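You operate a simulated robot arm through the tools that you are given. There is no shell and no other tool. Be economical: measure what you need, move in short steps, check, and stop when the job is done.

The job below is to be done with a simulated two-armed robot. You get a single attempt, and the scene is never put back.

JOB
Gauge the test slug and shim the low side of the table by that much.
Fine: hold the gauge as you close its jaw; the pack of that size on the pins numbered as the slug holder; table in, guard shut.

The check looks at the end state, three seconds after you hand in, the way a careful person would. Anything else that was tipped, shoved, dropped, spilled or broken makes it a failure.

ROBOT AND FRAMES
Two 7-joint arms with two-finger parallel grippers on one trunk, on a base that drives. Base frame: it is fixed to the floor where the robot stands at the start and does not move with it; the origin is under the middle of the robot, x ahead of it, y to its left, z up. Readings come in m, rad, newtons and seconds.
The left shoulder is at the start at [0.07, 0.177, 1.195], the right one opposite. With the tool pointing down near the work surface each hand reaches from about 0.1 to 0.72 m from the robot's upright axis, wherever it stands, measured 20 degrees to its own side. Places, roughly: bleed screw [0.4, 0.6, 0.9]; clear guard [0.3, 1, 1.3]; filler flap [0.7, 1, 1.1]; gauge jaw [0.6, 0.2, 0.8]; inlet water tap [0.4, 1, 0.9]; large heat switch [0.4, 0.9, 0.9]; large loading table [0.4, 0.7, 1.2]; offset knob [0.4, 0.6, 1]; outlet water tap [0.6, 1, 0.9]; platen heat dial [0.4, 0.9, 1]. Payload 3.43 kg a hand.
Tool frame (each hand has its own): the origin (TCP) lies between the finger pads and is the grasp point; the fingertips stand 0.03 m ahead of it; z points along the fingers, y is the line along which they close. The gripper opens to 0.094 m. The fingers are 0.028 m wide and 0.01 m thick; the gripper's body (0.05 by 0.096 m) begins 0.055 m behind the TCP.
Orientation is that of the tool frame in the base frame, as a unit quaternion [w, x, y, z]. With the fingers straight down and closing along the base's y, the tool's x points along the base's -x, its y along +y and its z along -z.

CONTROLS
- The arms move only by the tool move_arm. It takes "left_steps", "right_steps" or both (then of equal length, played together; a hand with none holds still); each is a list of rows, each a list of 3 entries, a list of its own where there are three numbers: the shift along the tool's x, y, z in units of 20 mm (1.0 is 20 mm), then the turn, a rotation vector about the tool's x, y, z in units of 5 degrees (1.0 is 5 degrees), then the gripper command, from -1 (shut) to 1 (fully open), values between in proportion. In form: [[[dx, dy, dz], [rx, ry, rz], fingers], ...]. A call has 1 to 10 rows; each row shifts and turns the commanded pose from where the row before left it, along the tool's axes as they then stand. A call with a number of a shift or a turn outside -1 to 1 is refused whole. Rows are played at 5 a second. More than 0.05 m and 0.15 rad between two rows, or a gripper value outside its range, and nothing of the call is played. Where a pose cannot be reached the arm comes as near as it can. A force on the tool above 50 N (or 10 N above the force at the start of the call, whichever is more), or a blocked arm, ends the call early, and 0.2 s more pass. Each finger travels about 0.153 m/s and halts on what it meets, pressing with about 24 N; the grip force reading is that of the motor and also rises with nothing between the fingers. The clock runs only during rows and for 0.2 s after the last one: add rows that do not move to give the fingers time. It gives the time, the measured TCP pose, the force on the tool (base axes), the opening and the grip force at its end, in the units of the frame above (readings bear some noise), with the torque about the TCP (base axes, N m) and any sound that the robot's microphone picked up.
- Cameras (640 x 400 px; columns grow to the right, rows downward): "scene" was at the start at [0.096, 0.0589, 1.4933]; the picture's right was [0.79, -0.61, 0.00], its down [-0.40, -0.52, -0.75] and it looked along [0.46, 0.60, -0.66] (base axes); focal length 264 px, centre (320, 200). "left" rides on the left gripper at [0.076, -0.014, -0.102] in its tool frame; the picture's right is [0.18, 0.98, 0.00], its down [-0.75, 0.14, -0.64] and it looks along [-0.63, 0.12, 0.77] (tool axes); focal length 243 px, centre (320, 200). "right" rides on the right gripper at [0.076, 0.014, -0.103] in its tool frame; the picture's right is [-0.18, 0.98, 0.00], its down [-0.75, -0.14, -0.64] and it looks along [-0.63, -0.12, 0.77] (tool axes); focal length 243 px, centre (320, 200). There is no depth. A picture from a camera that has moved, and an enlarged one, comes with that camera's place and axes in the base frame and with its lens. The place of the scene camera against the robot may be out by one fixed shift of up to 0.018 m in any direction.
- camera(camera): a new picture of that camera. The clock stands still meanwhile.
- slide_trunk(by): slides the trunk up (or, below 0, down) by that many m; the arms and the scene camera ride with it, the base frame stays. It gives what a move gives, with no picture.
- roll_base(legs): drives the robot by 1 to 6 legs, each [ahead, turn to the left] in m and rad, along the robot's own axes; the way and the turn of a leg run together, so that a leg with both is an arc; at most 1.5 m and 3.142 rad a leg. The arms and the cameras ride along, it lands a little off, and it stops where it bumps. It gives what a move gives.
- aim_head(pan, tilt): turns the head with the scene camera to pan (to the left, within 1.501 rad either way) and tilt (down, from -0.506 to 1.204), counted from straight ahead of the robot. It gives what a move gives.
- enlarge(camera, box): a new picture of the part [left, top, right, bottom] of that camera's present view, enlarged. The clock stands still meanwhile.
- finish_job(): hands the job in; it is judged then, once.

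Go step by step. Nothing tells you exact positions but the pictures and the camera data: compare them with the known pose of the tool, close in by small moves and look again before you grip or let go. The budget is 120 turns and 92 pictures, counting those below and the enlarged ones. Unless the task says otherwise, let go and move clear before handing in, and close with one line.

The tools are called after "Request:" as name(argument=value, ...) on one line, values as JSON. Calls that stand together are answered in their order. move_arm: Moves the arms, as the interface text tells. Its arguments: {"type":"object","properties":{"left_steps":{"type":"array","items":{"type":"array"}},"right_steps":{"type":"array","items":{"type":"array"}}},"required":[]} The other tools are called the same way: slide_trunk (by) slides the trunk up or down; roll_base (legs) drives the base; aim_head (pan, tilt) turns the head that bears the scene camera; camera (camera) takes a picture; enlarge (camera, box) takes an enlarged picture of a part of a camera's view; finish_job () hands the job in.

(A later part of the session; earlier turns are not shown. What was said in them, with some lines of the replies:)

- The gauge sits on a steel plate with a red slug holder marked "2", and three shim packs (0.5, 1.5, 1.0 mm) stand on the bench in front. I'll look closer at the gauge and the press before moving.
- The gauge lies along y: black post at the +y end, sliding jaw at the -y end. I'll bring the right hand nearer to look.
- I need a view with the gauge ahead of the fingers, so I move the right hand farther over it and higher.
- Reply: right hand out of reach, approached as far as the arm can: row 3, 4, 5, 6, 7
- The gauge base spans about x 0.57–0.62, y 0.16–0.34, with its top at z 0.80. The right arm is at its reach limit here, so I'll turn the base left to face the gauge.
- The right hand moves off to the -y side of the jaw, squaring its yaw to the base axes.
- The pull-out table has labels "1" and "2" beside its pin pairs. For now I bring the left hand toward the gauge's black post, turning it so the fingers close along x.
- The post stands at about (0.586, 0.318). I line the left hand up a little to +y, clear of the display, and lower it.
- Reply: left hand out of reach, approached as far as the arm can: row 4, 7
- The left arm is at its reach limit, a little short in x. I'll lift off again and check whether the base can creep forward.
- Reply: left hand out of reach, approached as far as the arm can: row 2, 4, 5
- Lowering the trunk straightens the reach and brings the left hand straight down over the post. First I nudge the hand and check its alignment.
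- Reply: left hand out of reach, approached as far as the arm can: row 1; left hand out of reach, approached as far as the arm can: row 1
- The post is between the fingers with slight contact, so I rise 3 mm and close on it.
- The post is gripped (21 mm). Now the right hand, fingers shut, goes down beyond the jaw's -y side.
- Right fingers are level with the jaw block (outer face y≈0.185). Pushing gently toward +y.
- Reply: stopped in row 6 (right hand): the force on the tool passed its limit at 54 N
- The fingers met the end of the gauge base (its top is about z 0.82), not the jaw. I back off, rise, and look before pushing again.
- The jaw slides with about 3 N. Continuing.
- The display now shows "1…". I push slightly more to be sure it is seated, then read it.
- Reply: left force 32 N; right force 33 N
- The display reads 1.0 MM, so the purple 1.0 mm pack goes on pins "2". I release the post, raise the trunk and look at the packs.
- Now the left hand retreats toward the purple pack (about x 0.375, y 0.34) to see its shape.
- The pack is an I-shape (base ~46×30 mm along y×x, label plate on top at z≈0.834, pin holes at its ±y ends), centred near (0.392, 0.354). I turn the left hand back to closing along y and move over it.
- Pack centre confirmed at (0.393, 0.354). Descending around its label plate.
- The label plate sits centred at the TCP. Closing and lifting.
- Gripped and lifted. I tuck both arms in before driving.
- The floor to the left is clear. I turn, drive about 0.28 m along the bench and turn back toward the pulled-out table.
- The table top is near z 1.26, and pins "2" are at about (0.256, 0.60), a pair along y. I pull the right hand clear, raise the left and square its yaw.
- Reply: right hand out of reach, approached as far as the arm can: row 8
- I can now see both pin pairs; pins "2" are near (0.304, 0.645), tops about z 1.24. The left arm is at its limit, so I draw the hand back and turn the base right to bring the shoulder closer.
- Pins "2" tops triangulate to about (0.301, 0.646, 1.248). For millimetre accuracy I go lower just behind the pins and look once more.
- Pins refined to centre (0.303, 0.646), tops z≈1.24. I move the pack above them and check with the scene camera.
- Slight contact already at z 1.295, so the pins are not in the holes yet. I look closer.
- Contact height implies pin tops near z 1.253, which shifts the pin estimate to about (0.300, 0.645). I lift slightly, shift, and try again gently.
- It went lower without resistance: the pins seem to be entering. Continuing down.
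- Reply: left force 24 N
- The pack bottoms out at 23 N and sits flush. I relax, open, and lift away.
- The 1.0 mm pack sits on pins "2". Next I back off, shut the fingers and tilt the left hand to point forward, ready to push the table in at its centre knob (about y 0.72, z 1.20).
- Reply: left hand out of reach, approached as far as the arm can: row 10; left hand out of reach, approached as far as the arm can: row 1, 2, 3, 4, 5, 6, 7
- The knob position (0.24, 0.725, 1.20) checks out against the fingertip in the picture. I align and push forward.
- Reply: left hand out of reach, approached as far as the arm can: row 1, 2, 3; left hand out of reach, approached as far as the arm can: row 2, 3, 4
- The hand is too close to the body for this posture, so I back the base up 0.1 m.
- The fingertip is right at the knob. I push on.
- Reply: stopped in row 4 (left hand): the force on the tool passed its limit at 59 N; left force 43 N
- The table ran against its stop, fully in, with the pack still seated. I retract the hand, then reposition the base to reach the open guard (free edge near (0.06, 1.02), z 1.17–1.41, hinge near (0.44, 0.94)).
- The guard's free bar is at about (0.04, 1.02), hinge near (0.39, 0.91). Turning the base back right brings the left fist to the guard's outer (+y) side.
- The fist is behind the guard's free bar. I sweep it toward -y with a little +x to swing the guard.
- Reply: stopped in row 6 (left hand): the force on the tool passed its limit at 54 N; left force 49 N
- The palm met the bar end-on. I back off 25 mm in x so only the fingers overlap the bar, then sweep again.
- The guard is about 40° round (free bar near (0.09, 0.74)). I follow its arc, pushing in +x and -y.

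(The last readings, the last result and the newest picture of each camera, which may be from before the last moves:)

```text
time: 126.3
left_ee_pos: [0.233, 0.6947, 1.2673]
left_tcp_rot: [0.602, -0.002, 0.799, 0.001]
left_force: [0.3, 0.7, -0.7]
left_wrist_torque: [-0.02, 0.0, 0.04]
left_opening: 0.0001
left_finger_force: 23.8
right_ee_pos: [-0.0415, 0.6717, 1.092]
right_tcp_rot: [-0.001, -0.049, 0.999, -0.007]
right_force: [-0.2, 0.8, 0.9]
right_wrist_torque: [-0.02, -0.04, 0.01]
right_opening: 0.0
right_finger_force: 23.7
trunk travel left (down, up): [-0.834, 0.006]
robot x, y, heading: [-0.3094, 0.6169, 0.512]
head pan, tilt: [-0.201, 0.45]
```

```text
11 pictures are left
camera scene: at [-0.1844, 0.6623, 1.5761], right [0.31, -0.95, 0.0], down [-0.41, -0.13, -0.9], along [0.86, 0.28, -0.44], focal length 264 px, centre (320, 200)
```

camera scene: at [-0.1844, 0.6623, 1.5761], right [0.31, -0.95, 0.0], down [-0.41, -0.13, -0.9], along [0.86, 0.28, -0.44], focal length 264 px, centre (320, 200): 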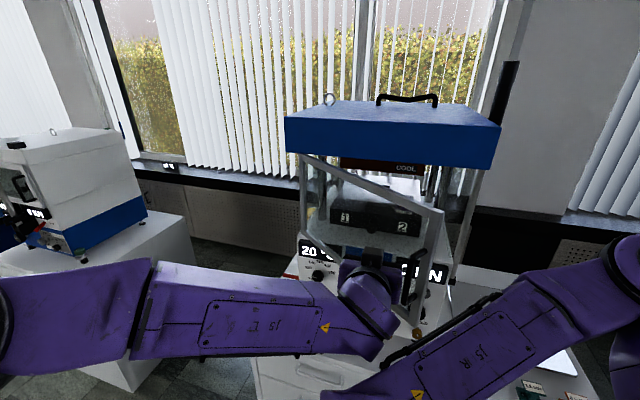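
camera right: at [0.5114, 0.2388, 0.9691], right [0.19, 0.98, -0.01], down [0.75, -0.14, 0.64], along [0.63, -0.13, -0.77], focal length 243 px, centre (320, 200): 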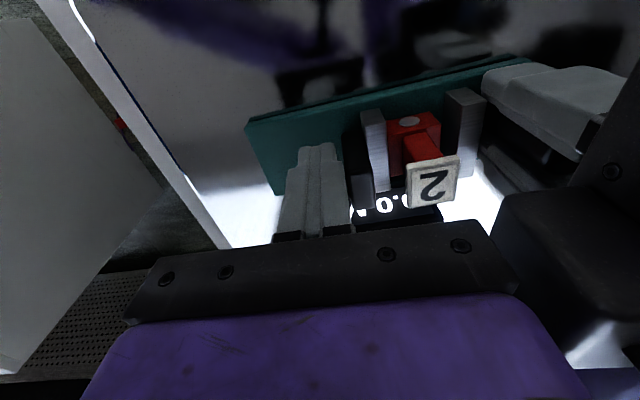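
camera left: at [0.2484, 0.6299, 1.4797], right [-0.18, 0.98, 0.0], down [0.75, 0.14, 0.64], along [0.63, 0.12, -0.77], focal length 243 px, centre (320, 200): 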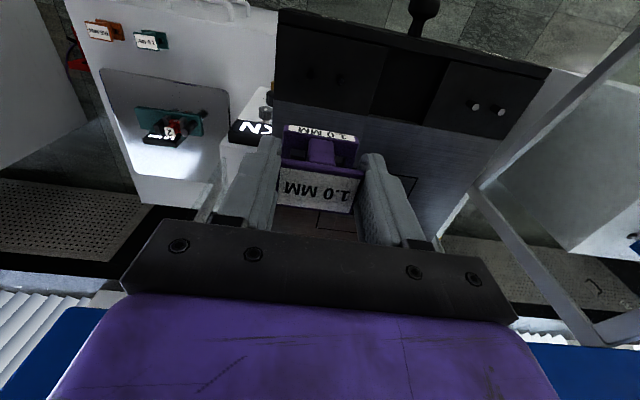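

Request:
move_arm(left_steps=[[[-0.2, -0.23, 0.72], [0, 0, 0], -1], [[-0.2, -0.23, 0.72], [0, 0, 0], -1], [[-0.2, -0.23, 0.72], [0, 0, 0], -1], [[-0.2, -0.23, 0.72], [0, 0, 0], -1], [[-0.2, -0.23, 0.72], [0, 0, 0], -1], [[-0.2, -0.23, 0.72], [0, 0, 0], -1], [[-0.2, -0.15, 0.72], [0, 0, 0], -1]])

Request:
camera(camera="scene")

```text
time: 127.9
left_ee_pos: [0.3443, 0.6867, 1.2776]
left_tcp_rot: [0.605, -0.021, 0.796, 0.001]
left_force: [-0.4, 0.1, 0.2]
left_wrist_torque: [0.02, 0.04, 0.0]
left_opening: 0.0
left_finger_force: 24.1
right_ee_pos: [-0.0404, 0.6718, 1.0904]
right_tcp_rot: [-0.001, -0.051, 0.999, -0.006]
right_force: [-0.1, 0.0, -0.1]
right_wrist_torque: [0.04, -0.01, 0.0]
right_opening: 0.0
right_finger_force: 23.9
trunk travel left (down, up): [-0.834, 0.006]
robot x, y, heading: [-0.3111, 0.6153, 0.514]
head pan, tilt: [-0.201, 0.45]
```

```text
10 pictures are left
camera scene: at [-0.1825, 0.6615, 1.5759], right [0.31, -0.95, 0.0], down [-0.42, -0.13, -0.9], along [0.86, 0.28, -0.44], focal length 264 px, centre (320, 200)
```

scene: 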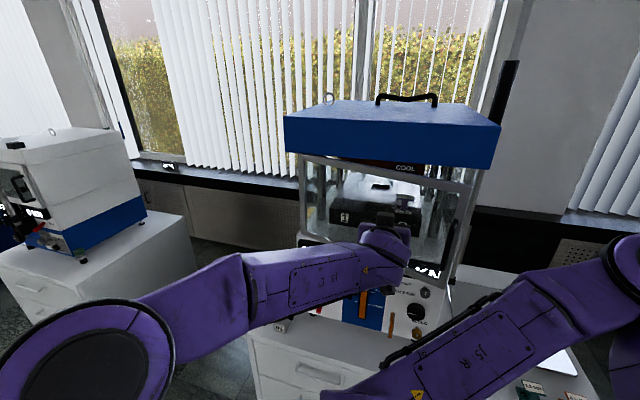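

Nearly shut. I keep pushing until it meets its stop.

Request:
move_arm(left_steps=[[[-0.13, 0, 0.5], [0, 0, 0], -1], [[-0.13, 0, 0.5], [0, 0, 0], -1], [[-0.13, 0, 0.5], [0, 0, 0], -1], [[-0.13, 0, 0.5], [0, 0, 0], -1], [[-0.13, 0, 0.5], [0, 0, 0], -1], [[-0.13, 0, 0.5], [0, 0, 0], -1]])

Request:
enlarge(camera="scene", box=[270, 80, 530, 280])

```text
time: 129.3
left_ee_pos: [0.3701, 0.6664, 1.2662]
left_tcp_rot: [0.602, -0.003, 0.799, 0.002]
left_force: [0.2, 0.6, 0.4]
left_wrist_torque: [0.0, 0.02, 0.02]
left_opening: 0.0001
left_finger_force: 24.0
left hand out of reach, approached as far as the arm can: row 4, 5, 6
right_ee_pos: [-0.0421, 0.6716, 1.091]
right_tcp_rot: [0.0, -0.05, 0.999, -0.006]
right_force: [0.1, -0.4, -0.2]
right_wrist_torque: [0.01, -0.01, 0.04]
right_opening: 0.0
right_finger_force: 24.7
trunk travel left (down, up): [-0.834, 0.006]
robot x, y, heading: [-0.3101, 0.6171, 0.513]
head pan, tilt: [-0.201, 0.45]
```

```text
2.00 times, centred on (400, 180) of scene
camera zoom: at [-0.1838, 0.6621, 1.576], right [0.31, -0.95, 0.0], down [-0.41, -0.13, -0.9], along [0.86, 0.28, -0.44], focal length 528 px, centre (160, 240)
```

zoom: 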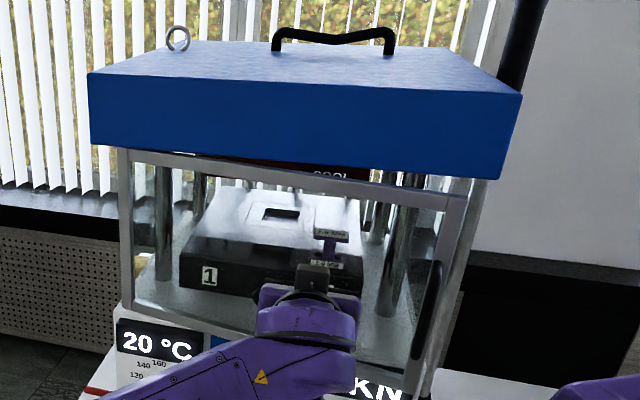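

The arm is at its reach limit with the guard a few degrees open; I inch the base forward and push on.

Request:
roll_base(legs=[[0.04, 0]])

Request:
move_arm(left_steps=[[[0, -0.7, 0], [0, 0, 0], -1], [[0, -0.7, 0], [0, 0, 0], -1], [[-0.1, -0.3, 0.3], [0, 0, 0], -1], [[-0.1, 0, 0.3], [0, 0, 0], -1], [[-0.1, 0, 0.3], [0, 0, 0], -1]])

Request:
enlarge(camera="scene", box=[270, 80, 530, 280])

```text
time: 130.2
left_ee_pos: [0.3985, 0.6806, 1.2707]
left_tcp_rot: [0.606, 0.0, 0.795, 0.003]
left_force: [-0.9, -0.5, 2.1]
left_wrist_torque: [0.01, 0.06, 0.06]
left_opening: 0.0
left_finger_force: 23.9
right_ee_pos: [-0.0128, 0.6889, 1.0924]
right_tcp_rot: [0.003, -0.049, 0.999, -0.005]
right_force: [-0.6, -1.0, 1.4]
right_wrist_torque: [0.05, -0.04, 0.02]
right_opening: 0.0
right_finger_force: 23.7
trunk travel left (down, up): [-0.834, 0.006]
robot x, y, heading: [-0.2733, 0.6384, 0.516]
head pan, tilt: [-0.201, 0.45]
```

```text
time: 131.4
left_ee_pos: [0.398, 0.6779, 1.267]
left_tcp_rot: [0.603, -0.001, 0.798, 0.001]
left_force: [0.2, 0.0, 0.2]
left_wrist_torque: [0.01, -0.01, 0.04]
left_opening: 0.0
left_finger_force: 23.9
left hand out of reach, approached as far as the arm can: row 1, 2, 3, 4, 5
right_ee_pos: [-0.0071, 0.6919, 1.0918]
right_tcp_rot: [0.0, -0.048, 0.999, -0.006]
right_force: [-0.6, -0.2, -0.1]
right_wrist_torque: [0.01, -0.04, 0.01]
right_opening: 0.0
right_finger_force: 24.7
trunk travel left (down, up): [-0.834, 0.006]
robot x, y, heading: [-0.277, 0.6375, 0.516]
head pan, tilt: [-0.201, 0.45]
```

```text
2.00 times, centred on (400, 180) of scene
camera zoom: at [-0.1495, 0.6814, 1.5762], right [0.31, -0.95, 0.0], down [-0.41, -0.13, -0.9], along [0.86, 0.28, -0.43], focal length 528 px, centre (160, 240)
```

zoom: 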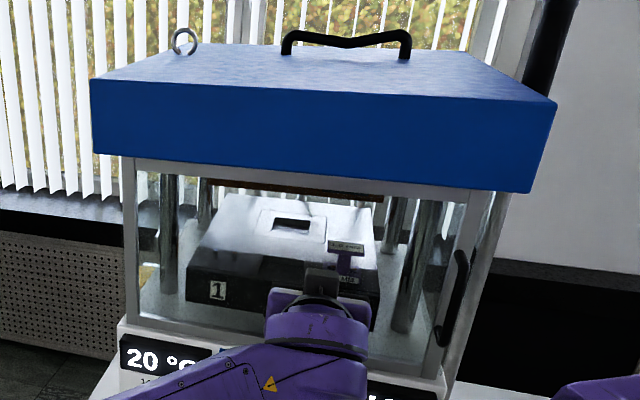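

Request:
roll_base(legs=[[0.025, 0]])

Request:
enlarge(camera="scene", box=[270, 80, 530, 280])

```text
time: 132.2
left_ee_pos: [0.4215, 0.6904, 1.2692]
left_tcp_rot: [0.603, -0.001, 0.798, 0.001]
left_force: [-6.3, 0.0, 2.8]
left_wrist_torque: [0.04, -0.13, -0.07]
left_opening: 0.0
left_finger_force: 24.2
right_ee_pos: [0.0152, 0.7044, 1.0915]
right_tcp_rot: [0.001, -0.049, 0.999, -0.006]
right_force: [0.0, 0.0, -0.2]
right_wrist_torque: [0.01, -0.04, -0.02]
right_opening: 0.0
right_finger_force: 23.9
trunk travel left (down, up): [-0.834, 0.006]
robot x, y, heading: [-0.2501, 0.6524, 0.514]
head pan, tilt: [-0.201, 0.45]
```

```text
2.00 times, centred on (400, 180) of scene
camera zoom: at [-0.1282, 0.6941, 1.5763], right [0.31, -0.95, 0.0], down [-0.41, -0.13, -0.9], along [0.86, 0.28, -0.43], focal length 528 px, centre (160, 240)
```

zoom: 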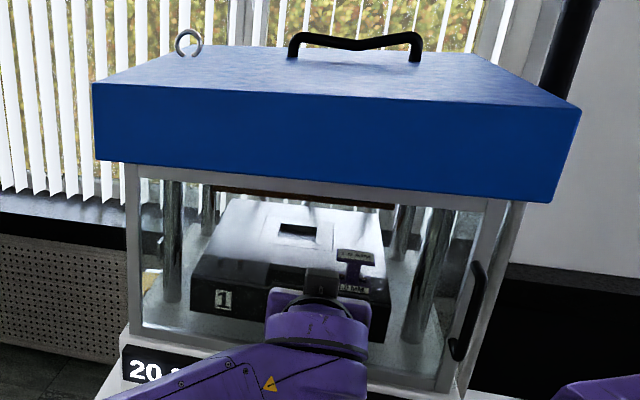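

Request:
move_arm(left_steps=[[[-0.04, 0, 0.15], [0, 0, 0], -1], [[-0.04, 0, 0.15], [0, 0, 0], -1], [[0, 0, 0], [0, 0, 0], -1]])

```text
time: 133.0
left_ee_pos: [0.4204, 0.6887, 1.2674]
left_tcp_rot: [0.603, 0.0, 0.798, 0.0]
left_force: [-5.0, -1.7, 0.9]
left_wrist_torque: [0.06, -0.04, 0.01]
left_opening: 0.0003
left_finger_force: 24.2
left hand out of reach, approached as far as the arm can: row 1, 2
right_ee_pos: [0.0131, 0.7047, 1.0898]
right_tcp_rot: [0.0, -0.049, 0.999, -0.006]
right_force: [-0.2, -0.5, -0.5]
right_wrist_torque: [-0.01, 0.01, -0.01]
right_opening: 0.0
right_finger_force: 24.0
trunk travel left (down, up): [-0.834, 0.006]
robot x, y, heading: [-0.2518, 0.6493, 0.514]
head pan, tilt: [-0.201, 0.45]
```

Request:
roll_base(legs=[[0.015, 0]])

```text
time: 133.9
left_ee_pos: [0.4208, 0.6906, 1.2681]
left_tcp_rot: [0.602, 0.003, 0.798, -0.003]
left_force: [-26.0, -0.4, 6.1]
left_wrist_torque: [0.27, -0.32, 0.02]
left_opening: 0.0001
left_finger_force: 23.9
right_ee_pos: [0.0193, 0.7116, 1.093]
right_tcp_rot: [0.002, -0.048, 0.999, -0.008]
right_force: [-0.3, -0.3, 0.4]
right_wrist_torque: [0.04, 0.01, -0.01]
right_opening: 0.0003
right_finger_force: 23.7
trunk travel left (down, up): [-0.834, 0.006]
robot x, y, heading: [-0.2425, 0.6591, 0.515]
head pan, tilt: [-0.201, 0.45]
stopped in leg 1: the force on the tool passed its limit at 57 N (the readings are from after the stop); the commanded pose is now the measured one
```

The guard is hard against its stop at an unchanged hand position, so it is shut. I withdraw the hand, back the base away and check everything.

Request:
move_arm(left_steps=[[[0.2, 0, -0.7], [0, 0, 0], -1], [[0.26, 0, -0.96], [0, 0, 0], -1], [[0.26, 0, -0.96], [0, 0, 0], -1], [[0.26, 0, -0.96], [0, 0, 0], -1], [[0.26, 0, -0.96], [0, 0, 0], -1]])

Request:
roll_base(legs=[[-0.15, 0]])

Request:
camera(camera="scene")

Request:
enlarge(camera="scene", box=[290, 80, 530, 260])

```text
time: 135.1
left_ee_pos: [0.3341, 0.6926, 1.2655]
left_tcp_rot: [0.6, 0.001, 0.8, -0.003]
left_force: [-0.3, 0.6, 0.5]
left_wrist_torque: [0.01, 0.0, 0.04]
left_opening: 0.0002
left_finger_force: 23.5
right_ee_pos: [0.0248, 0.7109, 1.0913]
right_tcp_rot: [0.0, -0.049, 0.999, -0.007]
right_force: [-0.6, -0.1, -0.6]
right_wrist_torque: [-0.01, -0.05, 0.02]
right_opening: 0.0
right_finger_force: 23.9
trunk travel left (down, up): [-0.834, 0.006]
robot x, y, heading: [-0.2435, 0.6568, 0.513]
head pan, tilt: [-0.201, 0.45]
```

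```text
time: 136.5
left_ee_pos: [0.2069, 0.6185, 1.2646]
left_tcp_rot: [0.598, 0.0, 0.801, -0.002]
left_force: [0.6, 0.5, 0.5]
left_wrist_torque: [-0.01, 0.01, -0.06]
left_opening: 0.0
left_finger_force: 24.1
right_ee_pos: [-0.1026, 0.6366, 1.0905]
right_tcp_rot: [-0.003, -0.049, 0.999, -0.008]
right_force: [0.7, -0.4, 0.4]
right_wrist_torque: [0.02, 0.02, -0.05]
right_opening: 0.0
right_finger_force: 24.4
trunk travel left (down, up): [-0.834, 0.006]
robot x, y, heading: [-0.3733, 0.5812, 0.51]
head pan, tilt: [-0.201, 0.45]
```

```text
6 pictures are left
camera scene: at [-0.2442, 0.628, 1.5757], right [0.31, -0.95, 0.0], down [-0.42, -0.13, -0.9], along [0.86, 0.28, -0.44], focal length 264 px, centre (320, 200)
```

scene: 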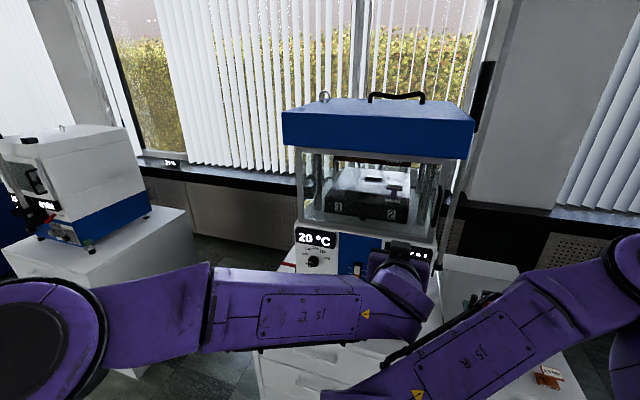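

```text
2.22 times, centred on (410, 170) of scene
camera zoom: at [-0.2442, 0.628, 1.5757], right [0.31, -0.95, 0.0], down [-0.42, -0.13, -0.9], along [0.86, 0.28, -0.44], focal length 587 px, centre (120, 267)
```

zoom: 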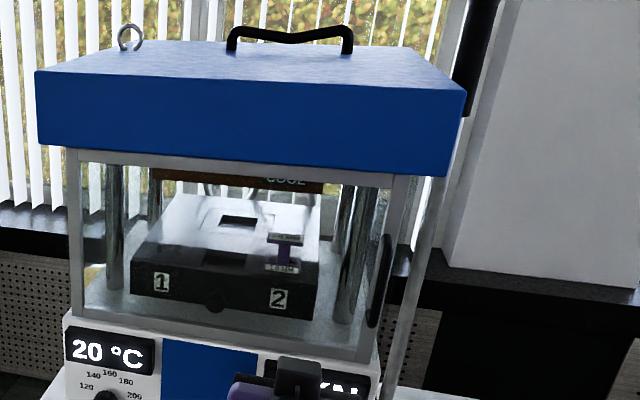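

The guard is shut, the table is in, and the 1.0 mm pack stands on pins "2". Both hands are clear, so I'm handing in.

Request:
finish_job()

```text
The job is handed in.
```

The slug gauged 1.0 mm with the gauge held. The 1.0 mm pack is on the pins numbered 2, the table is pushed in to its stop and the guard is shut.
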